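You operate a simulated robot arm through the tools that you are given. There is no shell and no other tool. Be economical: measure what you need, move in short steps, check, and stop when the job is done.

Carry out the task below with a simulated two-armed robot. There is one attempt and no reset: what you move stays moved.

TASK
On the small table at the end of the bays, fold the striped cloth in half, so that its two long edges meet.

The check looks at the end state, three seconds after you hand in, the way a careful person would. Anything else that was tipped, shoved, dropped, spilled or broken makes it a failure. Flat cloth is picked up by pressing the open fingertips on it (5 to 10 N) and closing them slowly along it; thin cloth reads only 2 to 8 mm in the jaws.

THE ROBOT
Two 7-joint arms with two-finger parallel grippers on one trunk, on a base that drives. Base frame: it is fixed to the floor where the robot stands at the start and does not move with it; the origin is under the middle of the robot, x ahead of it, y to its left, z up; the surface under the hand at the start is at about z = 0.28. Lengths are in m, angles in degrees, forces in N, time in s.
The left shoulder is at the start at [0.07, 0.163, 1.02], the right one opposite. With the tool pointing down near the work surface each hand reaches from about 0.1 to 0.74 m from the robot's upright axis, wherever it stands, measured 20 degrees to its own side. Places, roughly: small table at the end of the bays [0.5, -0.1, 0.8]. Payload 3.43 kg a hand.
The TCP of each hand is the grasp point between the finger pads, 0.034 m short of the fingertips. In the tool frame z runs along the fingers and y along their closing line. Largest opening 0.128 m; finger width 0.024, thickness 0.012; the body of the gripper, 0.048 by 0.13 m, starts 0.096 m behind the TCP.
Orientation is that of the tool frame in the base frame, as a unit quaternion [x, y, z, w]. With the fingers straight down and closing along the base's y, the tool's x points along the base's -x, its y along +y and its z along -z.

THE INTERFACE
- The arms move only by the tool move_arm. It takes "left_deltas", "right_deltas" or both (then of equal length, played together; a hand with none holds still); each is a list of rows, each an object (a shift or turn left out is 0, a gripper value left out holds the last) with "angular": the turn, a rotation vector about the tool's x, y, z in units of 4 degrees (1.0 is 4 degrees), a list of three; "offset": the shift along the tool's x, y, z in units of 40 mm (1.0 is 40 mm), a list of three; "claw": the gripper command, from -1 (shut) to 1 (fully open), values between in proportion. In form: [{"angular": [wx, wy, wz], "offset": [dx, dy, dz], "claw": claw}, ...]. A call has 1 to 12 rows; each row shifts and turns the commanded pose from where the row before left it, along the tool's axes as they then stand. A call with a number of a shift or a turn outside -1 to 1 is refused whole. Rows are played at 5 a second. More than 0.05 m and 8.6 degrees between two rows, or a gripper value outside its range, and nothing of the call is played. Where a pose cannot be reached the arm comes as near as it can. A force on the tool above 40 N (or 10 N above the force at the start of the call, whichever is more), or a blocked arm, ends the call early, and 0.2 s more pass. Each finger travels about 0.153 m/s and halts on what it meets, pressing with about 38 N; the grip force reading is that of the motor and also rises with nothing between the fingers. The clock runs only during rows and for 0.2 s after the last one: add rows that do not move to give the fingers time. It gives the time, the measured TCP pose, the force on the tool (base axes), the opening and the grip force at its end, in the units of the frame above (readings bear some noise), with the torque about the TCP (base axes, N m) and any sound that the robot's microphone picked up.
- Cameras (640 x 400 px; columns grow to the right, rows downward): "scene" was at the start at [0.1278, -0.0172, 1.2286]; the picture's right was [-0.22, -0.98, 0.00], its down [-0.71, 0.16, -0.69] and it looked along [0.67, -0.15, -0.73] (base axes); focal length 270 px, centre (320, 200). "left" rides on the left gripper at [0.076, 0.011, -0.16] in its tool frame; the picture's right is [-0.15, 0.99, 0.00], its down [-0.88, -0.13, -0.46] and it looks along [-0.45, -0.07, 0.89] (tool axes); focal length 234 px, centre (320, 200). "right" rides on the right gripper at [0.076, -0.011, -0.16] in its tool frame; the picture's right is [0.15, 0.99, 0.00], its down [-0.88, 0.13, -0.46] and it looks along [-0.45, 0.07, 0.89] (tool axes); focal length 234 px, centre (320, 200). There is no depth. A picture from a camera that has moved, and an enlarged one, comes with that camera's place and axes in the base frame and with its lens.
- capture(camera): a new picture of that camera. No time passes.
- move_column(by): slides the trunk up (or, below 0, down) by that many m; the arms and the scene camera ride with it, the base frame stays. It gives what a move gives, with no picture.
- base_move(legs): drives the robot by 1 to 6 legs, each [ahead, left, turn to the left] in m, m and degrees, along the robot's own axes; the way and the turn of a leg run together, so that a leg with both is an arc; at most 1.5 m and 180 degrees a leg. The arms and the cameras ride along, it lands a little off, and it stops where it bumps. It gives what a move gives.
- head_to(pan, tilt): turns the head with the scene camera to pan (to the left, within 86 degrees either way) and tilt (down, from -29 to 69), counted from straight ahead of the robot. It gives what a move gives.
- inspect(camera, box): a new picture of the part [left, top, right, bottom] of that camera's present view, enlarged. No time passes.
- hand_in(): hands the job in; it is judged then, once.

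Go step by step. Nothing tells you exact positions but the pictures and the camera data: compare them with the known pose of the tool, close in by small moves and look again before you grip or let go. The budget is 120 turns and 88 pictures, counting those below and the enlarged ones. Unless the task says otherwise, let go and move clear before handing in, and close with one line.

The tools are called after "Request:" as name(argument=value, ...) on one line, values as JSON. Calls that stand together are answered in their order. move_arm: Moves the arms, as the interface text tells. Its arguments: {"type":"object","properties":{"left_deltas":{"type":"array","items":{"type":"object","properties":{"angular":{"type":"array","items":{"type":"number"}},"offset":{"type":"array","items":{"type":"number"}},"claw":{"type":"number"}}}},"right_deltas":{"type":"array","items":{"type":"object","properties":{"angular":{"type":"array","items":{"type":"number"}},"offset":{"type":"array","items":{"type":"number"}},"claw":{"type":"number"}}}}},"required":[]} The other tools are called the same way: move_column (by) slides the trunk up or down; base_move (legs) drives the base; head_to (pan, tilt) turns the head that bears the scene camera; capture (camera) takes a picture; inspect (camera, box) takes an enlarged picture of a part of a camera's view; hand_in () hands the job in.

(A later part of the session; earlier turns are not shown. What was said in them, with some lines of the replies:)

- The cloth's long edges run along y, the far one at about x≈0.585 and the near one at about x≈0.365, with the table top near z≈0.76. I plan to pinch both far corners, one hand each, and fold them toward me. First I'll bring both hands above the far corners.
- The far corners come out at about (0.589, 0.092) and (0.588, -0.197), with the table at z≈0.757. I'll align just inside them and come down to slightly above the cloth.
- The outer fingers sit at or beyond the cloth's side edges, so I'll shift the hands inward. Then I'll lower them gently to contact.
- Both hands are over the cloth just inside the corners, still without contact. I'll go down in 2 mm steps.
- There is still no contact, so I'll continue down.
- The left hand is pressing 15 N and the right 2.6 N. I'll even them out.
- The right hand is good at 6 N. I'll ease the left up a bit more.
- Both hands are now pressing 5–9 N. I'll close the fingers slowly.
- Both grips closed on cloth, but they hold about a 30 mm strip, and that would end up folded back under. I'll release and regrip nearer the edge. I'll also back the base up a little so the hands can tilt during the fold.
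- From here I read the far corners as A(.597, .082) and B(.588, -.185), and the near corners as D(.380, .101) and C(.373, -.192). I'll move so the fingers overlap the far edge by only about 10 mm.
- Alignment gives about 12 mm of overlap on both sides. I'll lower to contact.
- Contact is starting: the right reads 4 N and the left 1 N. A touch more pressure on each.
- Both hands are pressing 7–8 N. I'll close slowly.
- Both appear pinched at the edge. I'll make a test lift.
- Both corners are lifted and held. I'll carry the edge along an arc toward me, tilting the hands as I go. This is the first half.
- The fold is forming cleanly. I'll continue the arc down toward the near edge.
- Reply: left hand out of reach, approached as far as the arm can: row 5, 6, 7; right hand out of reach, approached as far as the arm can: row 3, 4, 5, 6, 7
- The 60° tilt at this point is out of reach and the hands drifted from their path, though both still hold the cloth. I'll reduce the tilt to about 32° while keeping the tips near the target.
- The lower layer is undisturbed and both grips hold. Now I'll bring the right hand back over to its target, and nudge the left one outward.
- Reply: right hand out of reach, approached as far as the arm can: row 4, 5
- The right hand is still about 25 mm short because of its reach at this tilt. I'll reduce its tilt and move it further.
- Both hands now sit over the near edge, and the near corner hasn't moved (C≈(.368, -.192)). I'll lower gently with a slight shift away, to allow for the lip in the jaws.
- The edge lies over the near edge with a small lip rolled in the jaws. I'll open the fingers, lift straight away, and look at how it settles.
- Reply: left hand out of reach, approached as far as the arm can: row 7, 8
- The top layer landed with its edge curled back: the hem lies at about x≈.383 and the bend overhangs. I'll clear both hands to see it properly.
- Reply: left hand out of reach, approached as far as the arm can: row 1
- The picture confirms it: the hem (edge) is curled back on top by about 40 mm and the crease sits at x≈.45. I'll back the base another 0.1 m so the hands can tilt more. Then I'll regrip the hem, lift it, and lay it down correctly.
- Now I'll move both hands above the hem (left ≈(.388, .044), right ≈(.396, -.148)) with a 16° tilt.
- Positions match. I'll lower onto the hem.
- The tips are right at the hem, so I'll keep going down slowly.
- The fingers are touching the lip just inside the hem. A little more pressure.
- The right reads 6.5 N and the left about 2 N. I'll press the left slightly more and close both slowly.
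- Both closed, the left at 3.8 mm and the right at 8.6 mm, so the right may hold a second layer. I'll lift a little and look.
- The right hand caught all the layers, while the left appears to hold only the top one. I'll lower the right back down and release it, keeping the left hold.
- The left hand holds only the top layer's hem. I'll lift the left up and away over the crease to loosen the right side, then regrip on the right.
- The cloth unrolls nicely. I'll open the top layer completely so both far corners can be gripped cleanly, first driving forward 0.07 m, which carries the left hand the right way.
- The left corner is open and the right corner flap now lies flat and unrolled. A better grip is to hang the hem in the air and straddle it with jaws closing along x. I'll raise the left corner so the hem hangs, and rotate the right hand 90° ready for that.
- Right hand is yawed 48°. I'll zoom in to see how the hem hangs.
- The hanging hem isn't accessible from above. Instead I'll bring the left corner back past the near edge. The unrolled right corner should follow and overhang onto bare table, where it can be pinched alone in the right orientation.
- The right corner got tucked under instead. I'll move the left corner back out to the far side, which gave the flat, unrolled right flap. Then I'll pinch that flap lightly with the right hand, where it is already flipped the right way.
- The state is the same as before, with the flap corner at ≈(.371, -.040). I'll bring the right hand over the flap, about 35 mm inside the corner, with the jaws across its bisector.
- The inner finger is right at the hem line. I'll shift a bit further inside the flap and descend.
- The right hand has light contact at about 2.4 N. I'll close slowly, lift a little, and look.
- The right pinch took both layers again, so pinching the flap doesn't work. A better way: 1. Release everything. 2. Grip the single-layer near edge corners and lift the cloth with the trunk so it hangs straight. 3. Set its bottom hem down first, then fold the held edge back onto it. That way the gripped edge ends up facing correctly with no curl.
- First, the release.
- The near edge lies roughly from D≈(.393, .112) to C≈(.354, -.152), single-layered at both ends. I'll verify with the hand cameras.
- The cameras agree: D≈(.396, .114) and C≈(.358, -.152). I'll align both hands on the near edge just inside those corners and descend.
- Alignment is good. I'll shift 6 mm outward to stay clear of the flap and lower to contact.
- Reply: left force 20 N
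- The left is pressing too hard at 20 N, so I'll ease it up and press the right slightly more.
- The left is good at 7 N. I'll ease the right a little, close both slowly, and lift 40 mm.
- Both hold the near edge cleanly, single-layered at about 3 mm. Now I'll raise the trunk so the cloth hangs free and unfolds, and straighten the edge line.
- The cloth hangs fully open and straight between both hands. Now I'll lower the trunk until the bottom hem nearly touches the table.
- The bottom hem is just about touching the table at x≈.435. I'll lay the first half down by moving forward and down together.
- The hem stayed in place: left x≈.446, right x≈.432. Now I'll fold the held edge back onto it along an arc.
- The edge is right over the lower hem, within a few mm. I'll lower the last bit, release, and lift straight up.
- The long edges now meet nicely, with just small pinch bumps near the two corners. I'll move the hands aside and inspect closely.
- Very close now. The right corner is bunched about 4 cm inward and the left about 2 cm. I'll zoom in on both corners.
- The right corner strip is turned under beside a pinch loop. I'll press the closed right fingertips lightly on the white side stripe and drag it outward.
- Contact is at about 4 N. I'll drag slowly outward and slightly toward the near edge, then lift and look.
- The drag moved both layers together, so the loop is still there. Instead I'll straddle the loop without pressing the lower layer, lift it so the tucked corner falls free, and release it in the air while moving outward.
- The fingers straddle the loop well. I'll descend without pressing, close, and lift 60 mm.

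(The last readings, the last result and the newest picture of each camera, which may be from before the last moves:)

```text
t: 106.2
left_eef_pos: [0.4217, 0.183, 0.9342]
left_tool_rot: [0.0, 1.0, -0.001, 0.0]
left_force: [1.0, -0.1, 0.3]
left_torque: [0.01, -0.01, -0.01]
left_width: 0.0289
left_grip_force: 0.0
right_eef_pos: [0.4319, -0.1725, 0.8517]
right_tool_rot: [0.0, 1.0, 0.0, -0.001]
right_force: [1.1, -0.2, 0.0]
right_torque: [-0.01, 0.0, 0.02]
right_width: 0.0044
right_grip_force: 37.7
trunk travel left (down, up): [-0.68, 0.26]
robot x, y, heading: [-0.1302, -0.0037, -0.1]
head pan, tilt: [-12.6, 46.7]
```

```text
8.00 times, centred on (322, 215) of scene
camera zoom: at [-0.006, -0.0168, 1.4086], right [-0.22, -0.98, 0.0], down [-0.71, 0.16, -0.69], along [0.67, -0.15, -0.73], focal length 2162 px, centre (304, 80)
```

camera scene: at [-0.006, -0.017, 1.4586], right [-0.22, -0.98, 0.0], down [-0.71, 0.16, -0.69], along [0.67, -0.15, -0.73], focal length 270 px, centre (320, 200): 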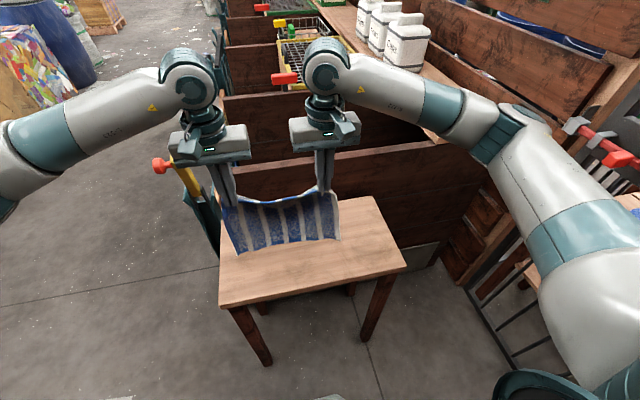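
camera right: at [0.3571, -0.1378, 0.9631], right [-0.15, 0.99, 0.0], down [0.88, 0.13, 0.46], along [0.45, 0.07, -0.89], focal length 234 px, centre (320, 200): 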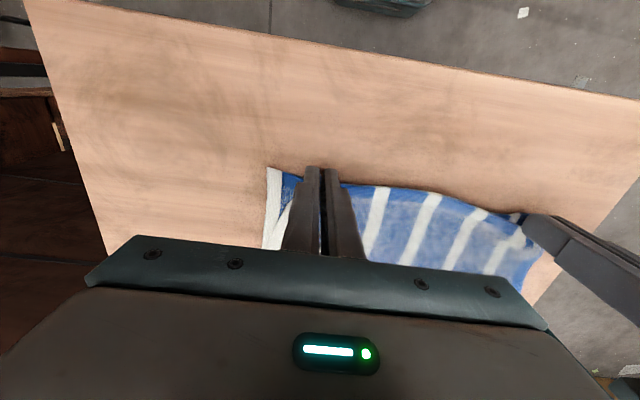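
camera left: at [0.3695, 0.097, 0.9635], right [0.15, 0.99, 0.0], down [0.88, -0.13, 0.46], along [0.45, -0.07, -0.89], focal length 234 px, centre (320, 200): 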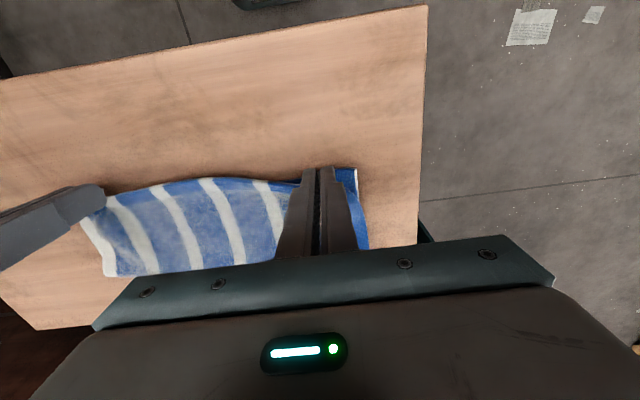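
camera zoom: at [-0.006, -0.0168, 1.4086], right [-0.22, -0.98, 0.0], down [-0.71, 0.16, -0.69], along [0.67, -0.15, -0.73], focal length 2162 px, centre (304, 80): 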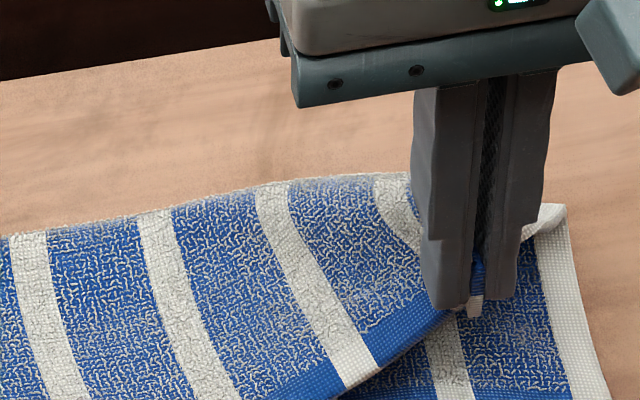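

Only the top layer is held this time, and the lower corner stays flat. I'll move outward and let go in the air.

Request:
move_arm(right_deltas=[{"offset": [0, -0.2, 0]}, {"offset": [0.1, -0.3, 0.1]}, {"offset": [0, -0.4, 0.1], "claw": 0.2}, {"offset": [0, -0.1, 0], "claw": 0.2}, {"offset": [0, 0, -0.6]}, {"offset": [0, 0, -0.8]}, {"offset": [0, -0.8, -0.3]}, {"offset": [0, -0.8, 0]}, {}])

Request:
inspect(camera="scene", box=[228, 200, 372, 290])

```text
t: 108.2
left_eef_pos: [0.4223, 0.1834, 0.9345]
left_tool_rot: [0.0, 1.0, 0.0, -0.001]
left_force: [0.6, 0.5, -0.4]
left_torque: [0.04, 0.01, -0.01]
left_width: 0.0286
left_grip_force: 0.1
right_eef_pos: [0.4267, -0.276, 0.9119]
right_tool_rot: [0.0, 1.0, 0.0, 0.001]
right_force: [0.2, 0.3, -0.7]
right_torque: [0.01, 0.01, 0.0]
right_width: 0.0771
right_grip_force: 0.1
trunk travel left (down, up): [-0.68, 0.26]
robot x, y, heading: [-0.1311, 0.0029, 0.0]
head pan, tilt: [-12.6, 46.7]
```

```text
4.44 times, centred on (300, 245) of scene
camera zoom: at [-0.0056, -0.0161, 1.4086], right [-0.22, -0.98, 0.0], down [-0.71, 0.16, -0.69], along [0.67, -0.15, -0.73], focal length 1201 px, centre (409, 0)
```

zoom: 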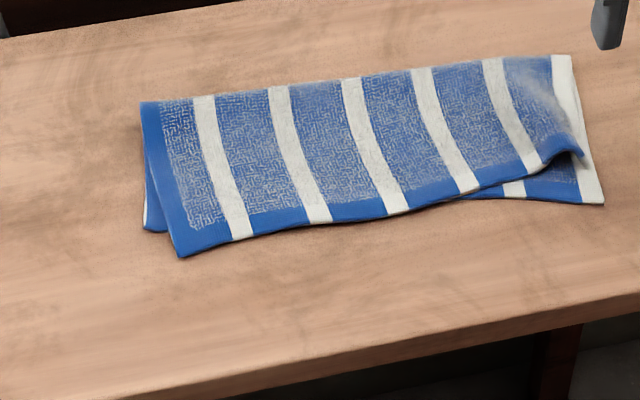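

The left pinch has smoothed out. But the top layer is now slightly rotated on the lower one: D(.407, .036) should go to A(.434, .054), and C(.427, -.228) to B(.390, -.233). D overhangs onto bare table, so I'll pick it cleanly with the left hand first.

Request:
move_arm(left_deltas=[{"offset": [0.14, -0.88, 0], "claw": -0.53}, {"offset": [0.14, -0.88, 0]}, {"offset": [0, -0.88, 0]}, {"offset": [0, -0.88, 0]}, {"offset": [0, -0.88, 0]}, {"offset": [0, 0, 0.9]}, {"offset": [0, 0, 0.9]}, {"offset": [0, 0, 0.9]}, {"offset": [0, 0, 0.5]}, {"offset": [0, 0, 0.2]}, {"offset": [0, 0, 0.1]}, {}])

Request:
inspect(camera="left", box=[160, 80, 480, 280])

```text
t: 110.8
left_eef_pos: [0.4113, 0.0082, 0.7931]
left_tool_rot: [0.0, 1.0, 0.0, 0.0]
left_force: [-0.3, 0.7, 0.9]
left_torque: [0.0, -0.02, -0.03]
left_width: 0.0302
left_grip_force: 0.0
right_eef_pos: [0.4266, -0.2773, 0.9116]
right_tool_rot: [0.0, 1.0, 0.0, 0.0]
right_force: [0.5, 0.6, -0.5]
right_torque: [-0.02, -0.01, 0.01]
right_width: 0.0769
right_grip_force: 0.1
trunk travel left (down, up): [-0.68, 0.26]
robot x, y, heading: [-0.1293, -0.0009, 0.1]
head pan, tilt: [-12.6, 46.7]
```

```text
2.00 times, centred on (320, 180) of left
camera zoom: at [0.3349, 0.0192, 0.9523], right [0.15, 0.99, 0.0], down [0.88, -0.13, 0.45], along [0.45, -0.07, -0.89], focal length 468 px, centre (320, 240)
```

zoom: 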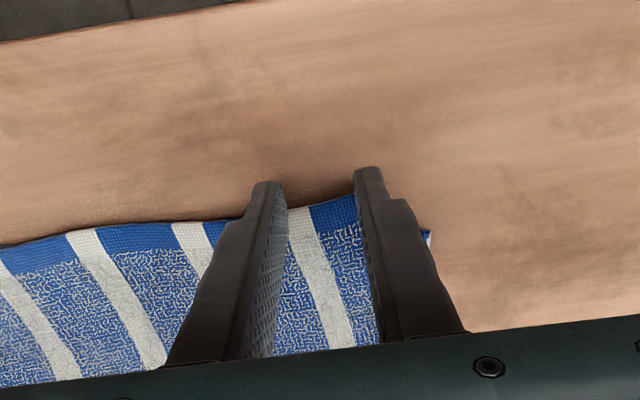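

The fingers overlap the top hem by about 8 mm on bare table. I'll shift 4 mm in, press and close.

Request:
move_arm(left_deltas=[{"offset": [-0.1, 0, 0]}, {"offset": [0, 0, 0.08]}, {"offset": [0, 0, 0.05]}, {}])

Request:
move_arm(left_deltas=[{"offset": [0, 0, 0.03]}, {}])

```text
t: 111.8
left_eef_pos: [0.4142, 0.0064, 0.7877]
left_tool_rot: [0.0, 1.0, -0.001, 0.0]
left_force: [-0.5, 0.1, 2.2]
left_torque: [0.06, -0.02, -0.01]
left_width: 0.0302
left_grip_force: 0.1
right_eef_pos: [0.4258, -0.2766, 0.9114]
right_tool_rot: [0.0, 1.0, 0.0, -0.001]
right_force: [0.1, 0.0, -0.8]
right_torque: [0.01, 0.03, -0.03]
right_width: 0.0769
right_grip_force: 0.1
trunk travel left (down, up): [-0.68, 0.26]
robot x, y, heading: [-0.1328, 0.0011, 0.1]
head pan, tilt: [-12.6, 46.7]
```

```text
t: 112.5
left_eef_pos: [0.4143, 0.0059, 0.7873]
left_tool_rot: [0.0, 1.0, 0.0, 0.0]
left_force: [-0.9, 1.5, 2.9]
left_torque: [0.05, 0.0, 0.01]
left_width: 0.0301
left_grip_force: 0.1
right_eef_pos: [0.4265, -0.2766, 0.9107]
right_tool_rot: [0.0, 1.0, 0.0, 0.0]
right_force: [-0.3, 0.5, 0.9]
right_torque: [0.01, 0.01, 0.0]
right_width: 0.0767
right_grip_force: 0.1
trunk travel left (down, up): [-0.68, 0.26]
robot x, y, heading: [-0.1364, -0.0005, 0.3]
head pan, tilt: [-12.6, 46.7]
```

Request:
move_arm(left_deltas=[{"offset": [0, 0, 0.03]}, {"claw": -0.61}, {"claw": -0.69}, {"claw": -0.77}, {"claw": -0.85}, {"claw": -0.93}, {"claw": -1}, {}, {}, {"offset": [-0.2, 0, -0.5]}, {"offset": [-0.3, 0.1, -0.5]}, {"offset": [-0.3, 0.1, -0.5]}], right_deltas=[{"claw": -0.2}, {}, {}, {}, {}, {}, {}, {}, {}, {}, {}, {}])

Request:
move_arm(right_deltas=[{"offset": [-0.15, 0.75, 0]}, {"offset": [0, 0.75, 0]}, {"offset": [0, 0.75, 0]}, {"offset": [0, 0, 0.75]}, {"offset": [0, 0, 0.75]}, {"offset": [0, 0, 0.5]}, {}])

Request:
inspect(camera="scene", box=[228, 190, 372, 280])

```text
t: 115.0
left_eef_pos: [0.4458, 0.0109, 0.8462]
left_tool_rot: [0.0, 1.0, 0.0, -0.001]
left_force: [0.7, 1.0, -1.4]
left_torque: [0.0, -0.01, -0.03]
left_width: 0.0039
left_grip_force: 38.3
right_eef_pos: [0.4266, -0.2766, 0.912]
right_tool_rot: [0.0, 1.0, 0.0, 0.0]
right_force: [-0.5, -0.5, -0.8]
right_torque: [0.0, 0.01, 0.0]
right_width: 0.0513
right_grip_force: 0.0
trunk travel left (down, up): [-0.68, 0.26]
robot x, y, heading: [-0.1316, -0.0026, -0.2]
head pan, tilt: [-12.6, 46.7]
```

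```text
t: 116.7
left_eef_pos: [0.4445, 0.0117, 0.8476]
left_tool_rot: [-0.001, 1.0, 0.0, 0.0]
left_force: [0.2, -0.1, 0.2]
left_torque: [0.01, -0.01, 0.0]
left_width: 0.0037
left_grip_force: 38.3
right_eef_pos: [0.4303, -0.1883, 0.83]
right_tool_rot: [0.0, 1.0, 0.0, 0.0]
right_force: [0.8, 0.1, -0.2]
right_torque: [-0.03, 0.0, 0.03]
right_width: 0.0514
right_grip_force: 0.1
trunk travel left (down, up): [-0.68, 0.26]
robot x, y, heading: [-0.135, 0.0018, 0.0]
head pan, tilt: [-12.6, 46.7]
```

```text
4.44 times, centred on (300, 235) of scene
camera zoom: at [-0.0062, -0.0173, 1.4087], right [-0.22, -0.98, 0.0], down [-0.71, 0.16, -0.69], along [0.67, -0.15, -0.73], focal length 1201 px, centre (409, 44)
```

zoom: 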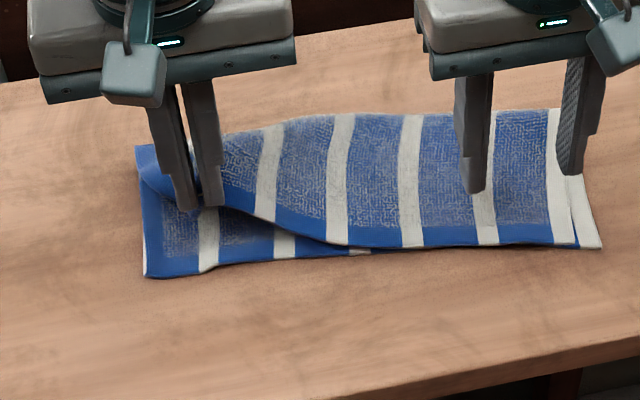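

Lifting D let the right side relax. C now lies on B, with the edges meeting within a few mm in depth. I only need to set D onto A (.431, .054). The right hand will pin the aligned right end while the left places its corner.

Request:
move_arm(left_deltas=[{"offset": [0.15, 0.2, 0.2]}, {"offset": [0.15, 0.2, 0.25]}, {"offset": [0.15, 0.15, 0.25]}, {}], right_deltas=[{"offset": [0, 0, 0.3]}, {"offset": [0, 0, 0.3]}, {"offset": [0, 0, 0.25]}, {}])

Request:
move_arm(right_deltas=[{"offset": [0, 0, 0.1]}, {}])

```text
t: 117.7
left_eef_pos: [0.4281, 0.0357, 0.8174]
left_tool_rot: [0.001, 1.0, 0.0, -0.001]
left_force: [1.1, -1.0, -0.3]
left_torque: [0.02, -0.02, 0.01]
left_width: 0.0038
left_grip_force: 38.0
right_eef_pos: [0.4317, -0.1886, 0.7982]
right_tool_rot: [0.001, 1.0, 0.0, 0.0]
right_force: [0.0, 0.6, 0.1]
right_torque: [0.0, 0.02, 0.0]
right_width: 0.0513
right_grip_force: 0.0
trunk travel left (down, up): [-0.68, 0.26]
robot x, y, heading: [-0.1333, 0.004, -0.0]
head pan, tilt: [-12.6, 46.7]
```

```text
t: 118.2
left_eef_pos: [0.4274, 0.0372, 0.8184]
left_tool_rot: [0.0, 1.0, 0.001, 0.0]
left_force: [-0.1, -0.3, -0.4]
left_torque: [0.01, 0.03, 0.01]
left_width: 0.004
left_grip_force: 37.8
right_eef_pos: [0.4322, -0.1881, 0.794]
right_tool_rot: [0.0, 1.0, 0.0, 0.0]
right_force: [0.0, -0.4, 0.5]
right_torque: [0.02, 0.0, -0.01]
right_width: 0.0514
right_grip_force: 0.1
trunk travel left (down, up): [-0.68, 0.26]
robot x, y, heading: [-0.1329, 0.0037, -0.2]
head pan, tilt: [-12.6, 46.7]
```

Request:
move_arm(left_deltas=[{"offset": [0, -0.08, 0.15]}, {"offset": [0, -0.1, 0.15]}, {"offset": [0, -0.1, 0.15]}, {}], right_deltas=[{"offset": [0, 0, 0.06]}, {"offset": [0, 0, 0.02]}, {}, {}])

Request:
inspect(camera="scene", box=[228, 190, 372, 280])

```text
t: 119.2
left_eef_pos: [0.4257, 0.0248, 0.7999]
left_tool_rot: [0.0, 1.0, 0.001, 0.0]
left_force: [0.3, 0.5, 0.0]
left_torque: [0.04, 0.01, -0.01]
left_width: 0.0041
left_grip_force: 38.2
right_eef_pos: [0.4322, -0.186, 0.7906]
right_tool_rot: [0.0, 1.0, 0.0, -0.001]
right_force: [-0.7, 0.1, 3.0]
right_torque: [0.05, -0.01, 0.06]
right_width: 0.0514
right_grip_force: 0.1
trunk travel left (down, up): [-0.68, 0.26]
robot x, y, heading: [-0.1312, -0.0022, 0.0]
head pan, tilt: [-12.6, 46.7]
```

```text
4.44 times, centred on (300, 235) of scene
camera zoom: at [-0.0065, -0.0169, 1.4087], right [-0.22, -0.98, 0.0], down [-0.71, 0.16, -0.69], along [0.67, -0.15, -0.73], focal length 1201 px, centre (409, 44)
```

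zoom: 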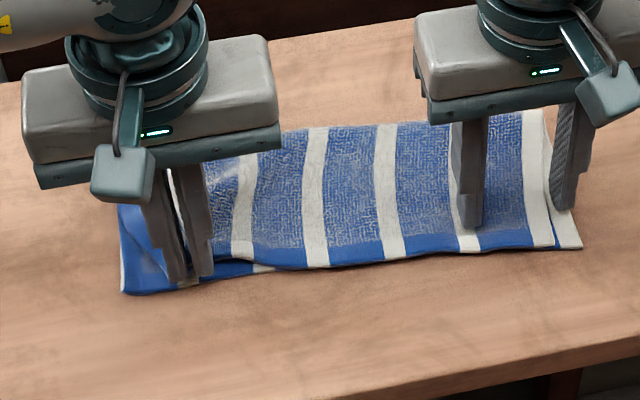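

The cloth slid slightly, and A is now at about (.424, .0705). I'll fine-adjust the left and press down lightly, so that opening the fingers under light pressure spreads the pinch flat again.

Request:
move_arm(left_deltas=[{"offset": [0.1, 0.1, 0]}, {"offset": [0.08, 0.1, 0.1]}, {"offset": [0, 0, 0.1]}, {}])

Request:
move_arm(left_deltas=[{"offset": [0, 0, 0.04]}, {}])

```text
t: 120.2
left_eef_pos: [0.4211, 0.0316, 0.7909]
left_tool_rot: [0.0, 1.0, 0.0, -0.001]
left_force: [-0.3, -0.1, 1.8]
left_torque: [0.03, -0.02, -0.04]
left_width: 0.0037
left_grip_force: 37.7
right_eef_pos: [0.4339, -0.1866, 0.7919]
right_tool_rot: [0.0, 1.0, 0.0, -0.001]
right_force: [-0.7, 0.2, 2.4]
right_torque: [0.08, 0.02, 0.02]
right_width: 0.051
right_grip_force: 0.2
trunk travel left (down, up): [-0.68, 0.26]
robot x, y, heading: [-0.1344, -0.0017, 0.2]
head pan, tilt: [-12.6, 46.7]
```

```text
t: 120.8
left_eef_pos: [0.4205, 0.0333, 0.7907]
left_tool_rot: [0.001, 1.0, 0.0, 0.0]
left_force: [-0.4, -1.0, 2.1]
left_torque: [-0.02, 0.0, -0.04]
left_width: 0.0039
left_grip_force: 37.6
right_eef_pos: [0.4333, -0.187, 0.7911]
right_tool_rot: [-0.001, 1.0, 0.0, 0.001]
right_force: [-0.9, -0.8, 2.5]
right_torque: [0.08, 0.02, -0.02]
right_width: 0.051
right_grip_force: 0.1
trunk travel left (down, up): [-0.68, 0.26]
robot x, y, heading: [-0.1328, 0.002, -0.2]
head pan, tilt: [-12.6, 46.7]
```

Now I'll spread under light pressure, then lift both hands.

Request:
move_arm(left_deltas=[{"offset": [0, 0, 0.04]}, {"claw": -0.88}, {"claw": -0.8}, {"claw": -0.72}, {"claw": -0.64}, {"claw": -0.56}, {"claw": -0.48}, {"claw": -0.4}, {}, {"offset": [0, 0, -0.4]}, {"offset": [0, 0, -0.8]}, {"offset": [0, 0, -0.9]}], right_deltas=[{}, {}, {}, {}, {}, {}, {}, {}, {}, {"offset": [0, 0, -0.4]}, {"offset": [0, 0, -0.8]}, {"offset": [0, 0, -0.9]}])

Request:
move_arm(left_deltas=[{"offset": [0.4, 0.8, -0.4]}, {"offset": [0.4, 0.8, -0.3]}, {"offset": [0, 0.8, 0]}, {}], right_deltas=[{"offset": [0.4, -0.8, -0.4]}, {"offset": [0.4, -0.8, -0.3]}, {"offset": [0, -0.8, 0]}, {}])

Request:
inspect(camera="scene", box=[228, 195, 372, 285])

```text
t: 123.5
left_eef_pos: [0.4211, 0.033, 0.8762]
left_tool_rot: [-0.001, 1.0, 0.0, 0.0]
left_force: [0.2, 0.1, -0.3]
left_torque: [0.0, -0.01, -0.01]
left_width: 0.0384
left_grip_force: 0.0
right_eef_pos: [0.4348, -0.1859, 0.8766]
right_tool_rot: [0.0, 1.0, -0.001, -0.001]
right_force: [-0.2, -0.2, -0.1]
right_torque: [0.0, -0.01, 0.02]
right_width: 0.0512
right_grip_force: 0.0
trunk travel left (down, up): [-0.68, 0.26]
robot x, y, heading: [-0.1347, 0.0001, 0.1]
head pan, tilt: [-12.6, 46.7]
```

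```text
t: 124.5
left_eef_pos: [0.3897, 0.1297, 0.9009]
left_tool_rot: [0.0, 1.0, 0.0, -0.001]
left_force: [0.0, 0.6, -0.1]
left_torque: [-0.02, -0.02, 0.04]
left_width: 0.0383
left_grip_force: 0.0
right_eef_pos: [0.4042, -0.2824, 0.9021]
right_tool_rot: [-0.001, 1.0, 0.0, 0.001]
right_force: [0.1, -0.6, 0.1]
right_torque: [0.0, 0.03, 0.0]
right_width: 0.0513
right_grip_force: 0.0
trunk travel left (down, up): [-0.68, 0.26]
robot x, y, heading: [-0.133, -0.0012, 0.0]
head pan, tilt: [-12.6, 46.7]
```

```text
4.44 times, centred on (300, 240) of scene
camera zoom: at [-0.0059, -0.0173, 1.4086], right [-0.22, -0.98, 0.0], down [-0.71, 0.16, -0.69], along [0.67, -0.15, -0.73], focal length 1201 px, centre (409, 22)
```

zoom: 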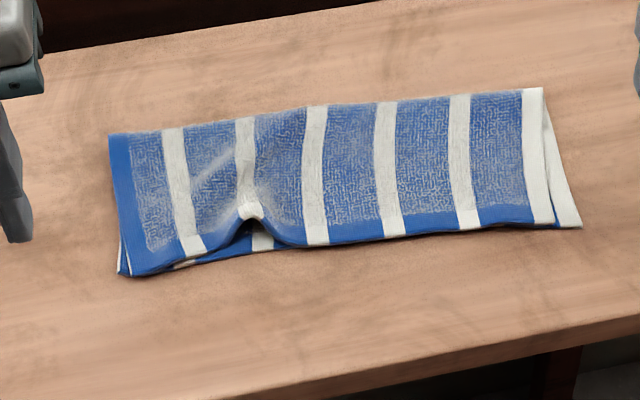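

Both corners are now aligned. What's left is one small buckle in the top layer at the second white stripe, ≈(.432, -.012). I'll use the same spreading trick: straddle the buckle with the left hand, press lightly and open.

Request:
move_arm(left_deltas=[{"offset": [-0.3, -0.9, 0], "claw": 0.1}, {"offset": [-0.3, -0.9, 0]}, {"offset": [-0.35, -0.9, 0]}, {"offset": [0, -0.84, 0]}, {"offset": [0, 0, 0.8]}, {"offset": [0, 0, 0.8]}, {"offset": [0, 0, 0.7]}, {"offset": [0, 0, 0.2]}, {}])

Request:
move_arm(left_deltas=[{"offset": [0, 0, 0.1]}, {}])

```text
t: 126.5
left_eef_pos: [0.4281, -0.0128, 0.7999]
left_tool_rot: [0.0, 1.0, 0.0, 0.0]
left_force: [0.2, 0.1, 1.2]
left_torque: [0.01, 0.0, 0.02]
left_width: 0.0704
left_grip_force: 0.0
right_eef_pos: [0.4034, -0.2836, 0.9024]
right_tool_rot: [0.001, 1.0, 0.0, 0.0]
right_force: [-0.7, 0.3, 0.1]
right_torque: [0.01, 0.02, -0.01]
right_width: 0.0511
right_grip_force: 0.1
trunk travel left (down, up): [-0.68, 0.26]
robot x, y, heading: [-0.1351, 0.0044, 0.0]
head pan, tilt: [-12.6, 46.7]
```

```text
t: 127.0
left_eef_pos: [0.4278, -0.0119, 0.7966]
left_tool_rot: [0.0, 1.0, 0.0, 0.0]
left_force: [0.5, -0.4, 0.7]
left_torque: [0.0, 0.0, 0.02]
left_width: 0.0707
left_grip_force: 0.2
right_eef_pos: [0.4041, -0.2834, 0.9019]
right_tool_rot: [0.0, 1.0, 0.0, 0.0]
right_force: [-0.7, -0.5, 0.0]
right_torque: [0.0, 0.0, 0.02]
right_width: 0.051
right_grip_force: 0.1
trunk travel left (down, up): [-0.68, 0.26]
robot x, y, heading: [-0.1329, -0.001, 0.0]
head pan, tilt: [-12.6, 46.7]
```

Request:
move_arm(left_deltas=[{"offset": [0, 0, 0.1]}, {}])

Request:
move_arm(left_deltas=[{"offset": [0, 0, 0.04]}, {}])

```text
t: 127.7
left_eef_pos: [0.4263, -0.0122, 0.7937]
left_tool_rot: [0.0, 1.0, 0.001, 0.0]
left_force: [-0.1, 0.9, 1.7]
left_torque: [0.0, -0.02, 0.03]
left_width: 0.0703
left_grip_force: 0.0
right_eef_pos: [0.4041, -0.2829, 0.9024]
right_tool_rot: [-0.001, 1.0, 0.001, 0.0]
right_force: [0.2, 0.5, -0.1]
right_torque: [0.0, 0.0, -0.01]
right_width: 0.0511
right_grip_force: 0.0
trunk travel left (down, up): [-0.68, 0.26]
robot x, y, heading: [-0.1334, -0.0016, 0.2]
head pan, tilt: [-12.6, 46.7]
```

```text
t: 128.2
left_eef_pos: [0.4276, -0.0127, 0.7909]
left_tool_rot: [0.0, 1.0, 0.0, -0.001]
left_force: [0.4, 0.7, 4.0]
left_torque: [0.02, -0.06, -0.01]
left_width: 0.0706
left_grip_force: 0.0
right_eef_pos: [0.4052, -0.2836, 0.9031]
right_tool_rot: [0.0, 1.0, 0.0, 0.0]
right_force: [0.2, 0.9, -0.3]
right_torque: [-0.02, 0.0, 0.01]
right_width: 0.0512
right_grip_force: 0.0
trunk travel left (down, up): [-0.68, 0.26]
robot x, y, heading: [-0.1347, 0.0026, 0.0]
head pan, tilt: [-12.6, 46.7]
```

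Pressing at 4 N. I'll spread slowly, lift, clear and look.

Request:
move_arm(left_deltas=[{"claw": 0.17}, {"claw": 0.24}, {"claw": 0.31}, {"claw": 0.38}, {"claw": 0.45}, {"claw": 0.52}, {"claw": 0.59}, {"claw": 0.65}, {}, {"offset": [0, 0, -0.4]}, {"offset": [0, 0, -0.8]}, {"offset": [0, 0, -0.9]}])

Request:
move_arm(left_deltas=[{"offset": [0.3, 0.9, -0.2]}, {"offset": [0.3, 0.9, -0.2]}, {"offset": [0.3, 0.9, 0]}, {"offset": [0, 0.9, 0]}, {"offset": [0, 0.5, 0]}, {}])

Request:
inspect(camera="scene", box=[228, 195, 372, 285])

```text
t: 130.8
left_eef_pos: [0.4271, -0.0142, 0.876]
left_tool_rot: [0.0, 1.0, 0.0, -0.001]
left_force: [-0.4, 0.4, 0.7]
left_torque: [0.02, 0.02, -0.01]
left_width: 0.1056
left_grip_force: 0.1
right_eef_pos: [0.4041, -0.2834, 0.9019]
right_tool_rot: [0.0, 1.0, 0.0, 0.001]
right_force: [-0.1, -0.3, -0.1]
right_torque: [-0.01, -0.05, 0.0]
right_width: 0.0512
right_grip_force: 0.1
trunk travel left (down, up): [-0.68, 0.26]
robot x, y, heading: [-0.1345, 0.0018, -0.1]
head pan, tilt: [-12.6, 46.7]
```

```text
t: 132.2
left_eef_pos: [0.3917, 0.1489, 0.8912]
left_tool_rot: [0.0, 1.0, 0.001, 0.0]
left_force: [-0.4, 0.1, 0.1]
left_torque: [-0.04, 0.01, -0.02]
left_width: 0.1056
left_grip_force: 0.0
right_eef_pos: [0.4045, -0.2838, 0.9023]
right_tool_rot: [0.0, 1.0, 0.0, 0.0]
right_force: [-0.2, 0.9, 0.1]
right_torque: [-0.02, 0.01, 0.01]
right_width: 0.0513
right_grip_force: 0.0
trunk travel left (down, up): [-0.68, 0.26]
robot x, y, heading: [-0.1324, 0.0029, -0.0]
head pan, tilt: [-12.6, 46.7]
```

```text
4.44 times, centred on (300, 240) of scene
camera zoom: at [-0.006, -0.0174, 1.4086], right [-0.22, -0.98, 0.0], down [-0.71, 0.16, -0.69], along [0.67, -0.15, -0.73], focal length 1201 px, centre (409, 22)
```

zoom: 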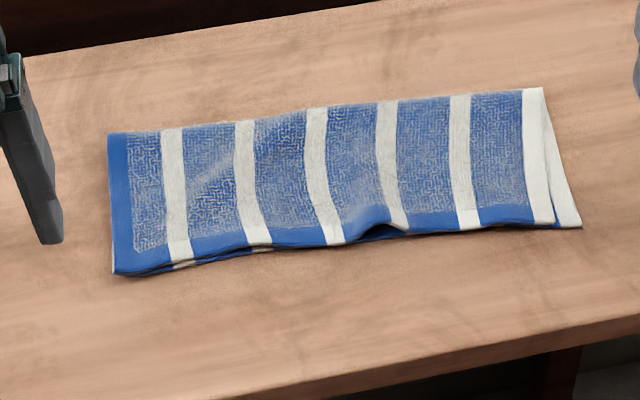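

The edges meet almost everywhere now. Only a small ripple remains at ≈(.415, -.097), and the right corner is about 17 mm short sideways. One more gentle spread with the right hand, pushing toward the right, should settle it.

Request:
move_arm(right_deltas=[{"offset": [-0.12, 0.77, 0]}, {"offset": [-0.12, 0.77, 0]}, {"offset": [0, 0.77, 0]}, {"offset": [0, 0.77, 0]}, {"offset": [0, 0.77, 0]}, {"offset": [0, 0.75, 0]}, {"offset": [0, 0, 0.8]}, {"offset": [0, 0, 0.8]}, {"offset": [0, 0, 0.8]}, {"offset": [0, 0, 0.2]}, {}])

Request:
move_arm(right_deltas=[{"offset": [0, 0, 0.08]}, {"offset": [0, 0, 0.06]}, {}])

Request:
move_arm(right_deltas=[{"offset": [0, 0, 0.03]}, {}])

```text
t: 134.7
left_eef_pos: [0.3904, 0.1499, 0.8921]
left_tool_rot: [0.0, 1.0, 0.0, -0.001]
left_force: [1.1, 0.0, 0.5]
left_torque: [-0.03, -0.03, 0.01]
left_width: 0.1054
left_grip_force: 0.1
right_eef_pos: [0.4083, -0.0982, 0.7997]
right_tool_rot: [0.0, 1.0, 0.0, 0.0]
right_force: [0.6, 0.0, -0.7]
right_torque: [-0.01, -0.02, -0.01]
right_width: 0.0514
right_grip_force: 0.1
trunk travel left (down, up): [-0.68, 0.26]
robot x, y, heading: [-0.1331, -0.0008, -0.4]
head pan, tilt: [-12.6, 46.7]
```

```text
t: 135.4
left_eef_pos: [0.3918, 0.1503, 0.8921]
left_tool_rot: [0.0, 1.0, 0.0, 0.0]
left_force: [-0.1, 0.6, 0.6]
left_torque: [-0.01, -0.01, 0.02]
left_width: 0.1056
left_grip_force: 0.0
right_eef_pos: [0.41, -0.0975, 0.7954]
right_tool_rot: [0.0, 1.0, 0.0, 0.001]
right_force: [-0.2, 0.2, 0.7]
right_torque: [-0.01, -0.02, 0.04]
right_width: 0.0513
right_grip_force: 0.1
trunk travel left (down, up): [-0.68, 0.26]
robot x, y, heading: [-0.1354, 0.003, -0.1]
head pan, tilt: [-12.6, 46.7]
```

```text
t: 136.1
left_eef_pos: [0.3925, 0.1498, 0.8908]
left_tool_rot: [0.0, 1.0, 0.0, 0.0]
left_force: [0.0, -0.8, -0.2]
left_torque: [0.0, -0.02, 0.01]
left_width: 0.1056
left_grip_force: 0.1
right_eef_pos: [0.4095, -0.0969, 0.7933]
right_tool_rot: [0.0, 1.0, 0.0, 0.0]
right_force: [-0.4, 0.5, 0.8]
right_torque: [0.0, 0.03, -0.02]
right_width: 0.0514
right_grip_force: 0.1
trunk travel left (down, up): [-0.68, 0.26]
robot x, y, heading: [-0.1332, 0.0013, -0.2]
head pan, tilt: [-12.6, 46.7]
```

Request:
move_arm(right_deltas=[{"offset": [-0.12, 0, 0.02]}, {"offset": [0, 0, 0.06]}, {}])

Request:
move_arm(right_deltas=[{"offset": [0, 0, 0.03]}, {}])

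```text
t: 136.8
left_eef_pos: [0.392, 0.1495, 0.8909]
left_tool_rot: [0.0, 1.0, 0.0, -0.001]
left_force: [-0.7, -0.2, -0.9]
left_torque: [0.01, 0.0, 0.0]
left_width: 0.1057
left_grip_force: 0.0
right_eef_pos: [0.4157, -0.0991, 0.7906]
right_tool_rot: [0.0, 1.0, 0.001, 0.0]
right_force: [-1.0, 0.7, 3.7]
right_torque: [-0.01, -0.01, 0.0]
right_width: 0.0511
right_grip_force: 0.1
trunk travel left (down, up): [-0.68, 0.26]
robot x, y, heading: [-0.1385, 0.0021, -0.2]
head pan, tilt: [-12.6, 46.7]
```

```text
t: 137.4
left_eef_pos: [0.3908, 0.1501, 0.8921]
left_tool_rot: [0.0, 1.0, 0.0, 0.001]
left_force: [0.0, 0.1, 0.4]
left_torque: [-0.01, 0.02, 0.01]
left_width: 0.1055
left_grip_force: 0.0
right_eef_pos: [0.4135, -0.0988, 0.79]
right_tool_rot: [-0.001, 1.0, 0.0, 0.0]
right_force: [-0.3, 1.2, 6.2]
right_torque: [0.01, -0.03, 0.04]
right_width: 0.0508
right_grip_force: 0.0
trunk travel left (down, up): [-0.68, 0.26]
robot x, y, heading: [-0.1343, 0.002, 0.1]
head pan, tilt: [-12.6, 46.7]
```

Contact is about 5 N. I'll spread toward the right, then lift and clear, and take the last picture.

Request:
move_arm(right_deltas=[{"offset": [0, -0.035, -0.02], "claw": -0.15}, {"offset": [0, -0.035, 0], "claw": -0.1}, {"offset": [0, -0.035, 0], "claw": -0.05}, {"offset": [0, -0.035, 0], "claw": 0}, {"offset": [0, -0.035, 0], "claw": 0.05}, {"offset": [0, -0.035, 0], "claw": 0.1}, {"offset": [0, -0.035, 0], "claw": 0.12}, {}, {"offset": [0, 0, -0.4]}, {"offset": [0, 0, -0.8]}, {"offset": [0, 0, -0.9]}, {}])

Request:
move_arm(right_deltas=[{"offset": [0.2, -0.9, -0.2]}, {"offset": [0.2, -0.9, -0.2]}, {"offset": [0, -0.9, 0]}, {"offset": [0, -0.9, 0]}, {"offset": [0, -0.5, 0]}, {}])

Request:
inspect(camera="scene", box=[228, 195, 372, 285])

```text
t: 140.1
left_eef_pos: [0.3923, 0.1489, 0.8911]
left_tool_rot: [0.0, 1.0, 0.0, -0.001]
left_force: [0.1, -0.2, 0.0]
left_torque: [0.0, -0.03, 0.01]
left_width: 0.1054
left_grip_force: 0.0
right_eef_pos: [0.4155, -0.1098, 0.8735]
right_tool_rot: [0.0, 1.0, 0.0, 0.0]
right_force: [0.0, -0.1, -0.4]
right_torque: [0.01, 0.0, -0.03]
right_width: 0.0717
right_grip_force: 0.0
trunk travel left (down, up): [-0.68, 0.26]
robot x, y, heading: [-0.1319, 0.0014, 0.0]
head pan, tilt: [-12.6, 46.7]
```

```text
t: 141.4
left_eef_pos: [0.3922, 0.1497, 0.8904]
left_tool_rot: [0.0, 1.0, 0.0, -0.001]
left_force: [-0.3, -0.3, 0.0]
left_torque: [-0.04, 0.01, 0.01]
left_width: 0.1055
left_grip_force: 0.0
right_eef_pos: [0.3976, -0.2753, 0.8876]
right_tool_rot: [0.0, 1.0, 0.0, 0.0]
right_force: [-0.4, 0.3, 0.4]
right_torque: [-0.02, -0.01, 0.0]
right_width: 0.0719
right_grip_force: 0.1
trunk travel left (down, up): [-0.68, 0.26]
robot x, y, heading: [-0.1314, 0.0011, 0.1]
head pan, tilt: [-12.6, 46.7]
```

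```text
4.44 times, centred on (300, 240) of scene
camera zoom: at [-0.0059, -0.0169, 1.4086], right [-0.22, -0.98, 0.0], down [-0.71, 0.16, -0.69], along [0.67, -0.15, -0.73], focal length 1201 px, centre (409, 22)
```

zoom: 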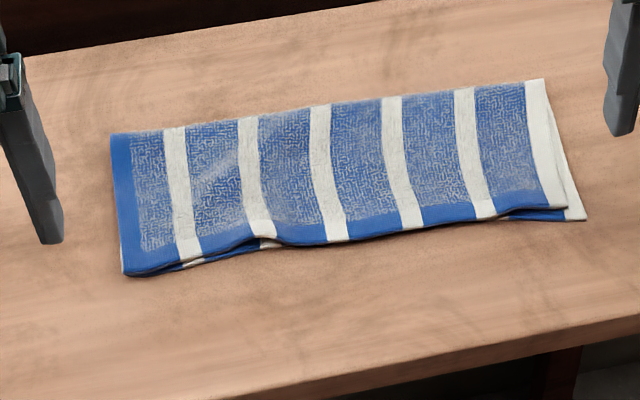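

The cloth lies flat and folded in half with its two long edges meeting to within about a centimetre, and both hands are clear. I'm handing in.

Request:
hand_in()

```text
The job is handed in.
```

The striped cloth is folded in half on the small table. Its two long edges meet to within about 1 cm, with a slight sideways offset at the right corner, and I saw nothing else disturbed.
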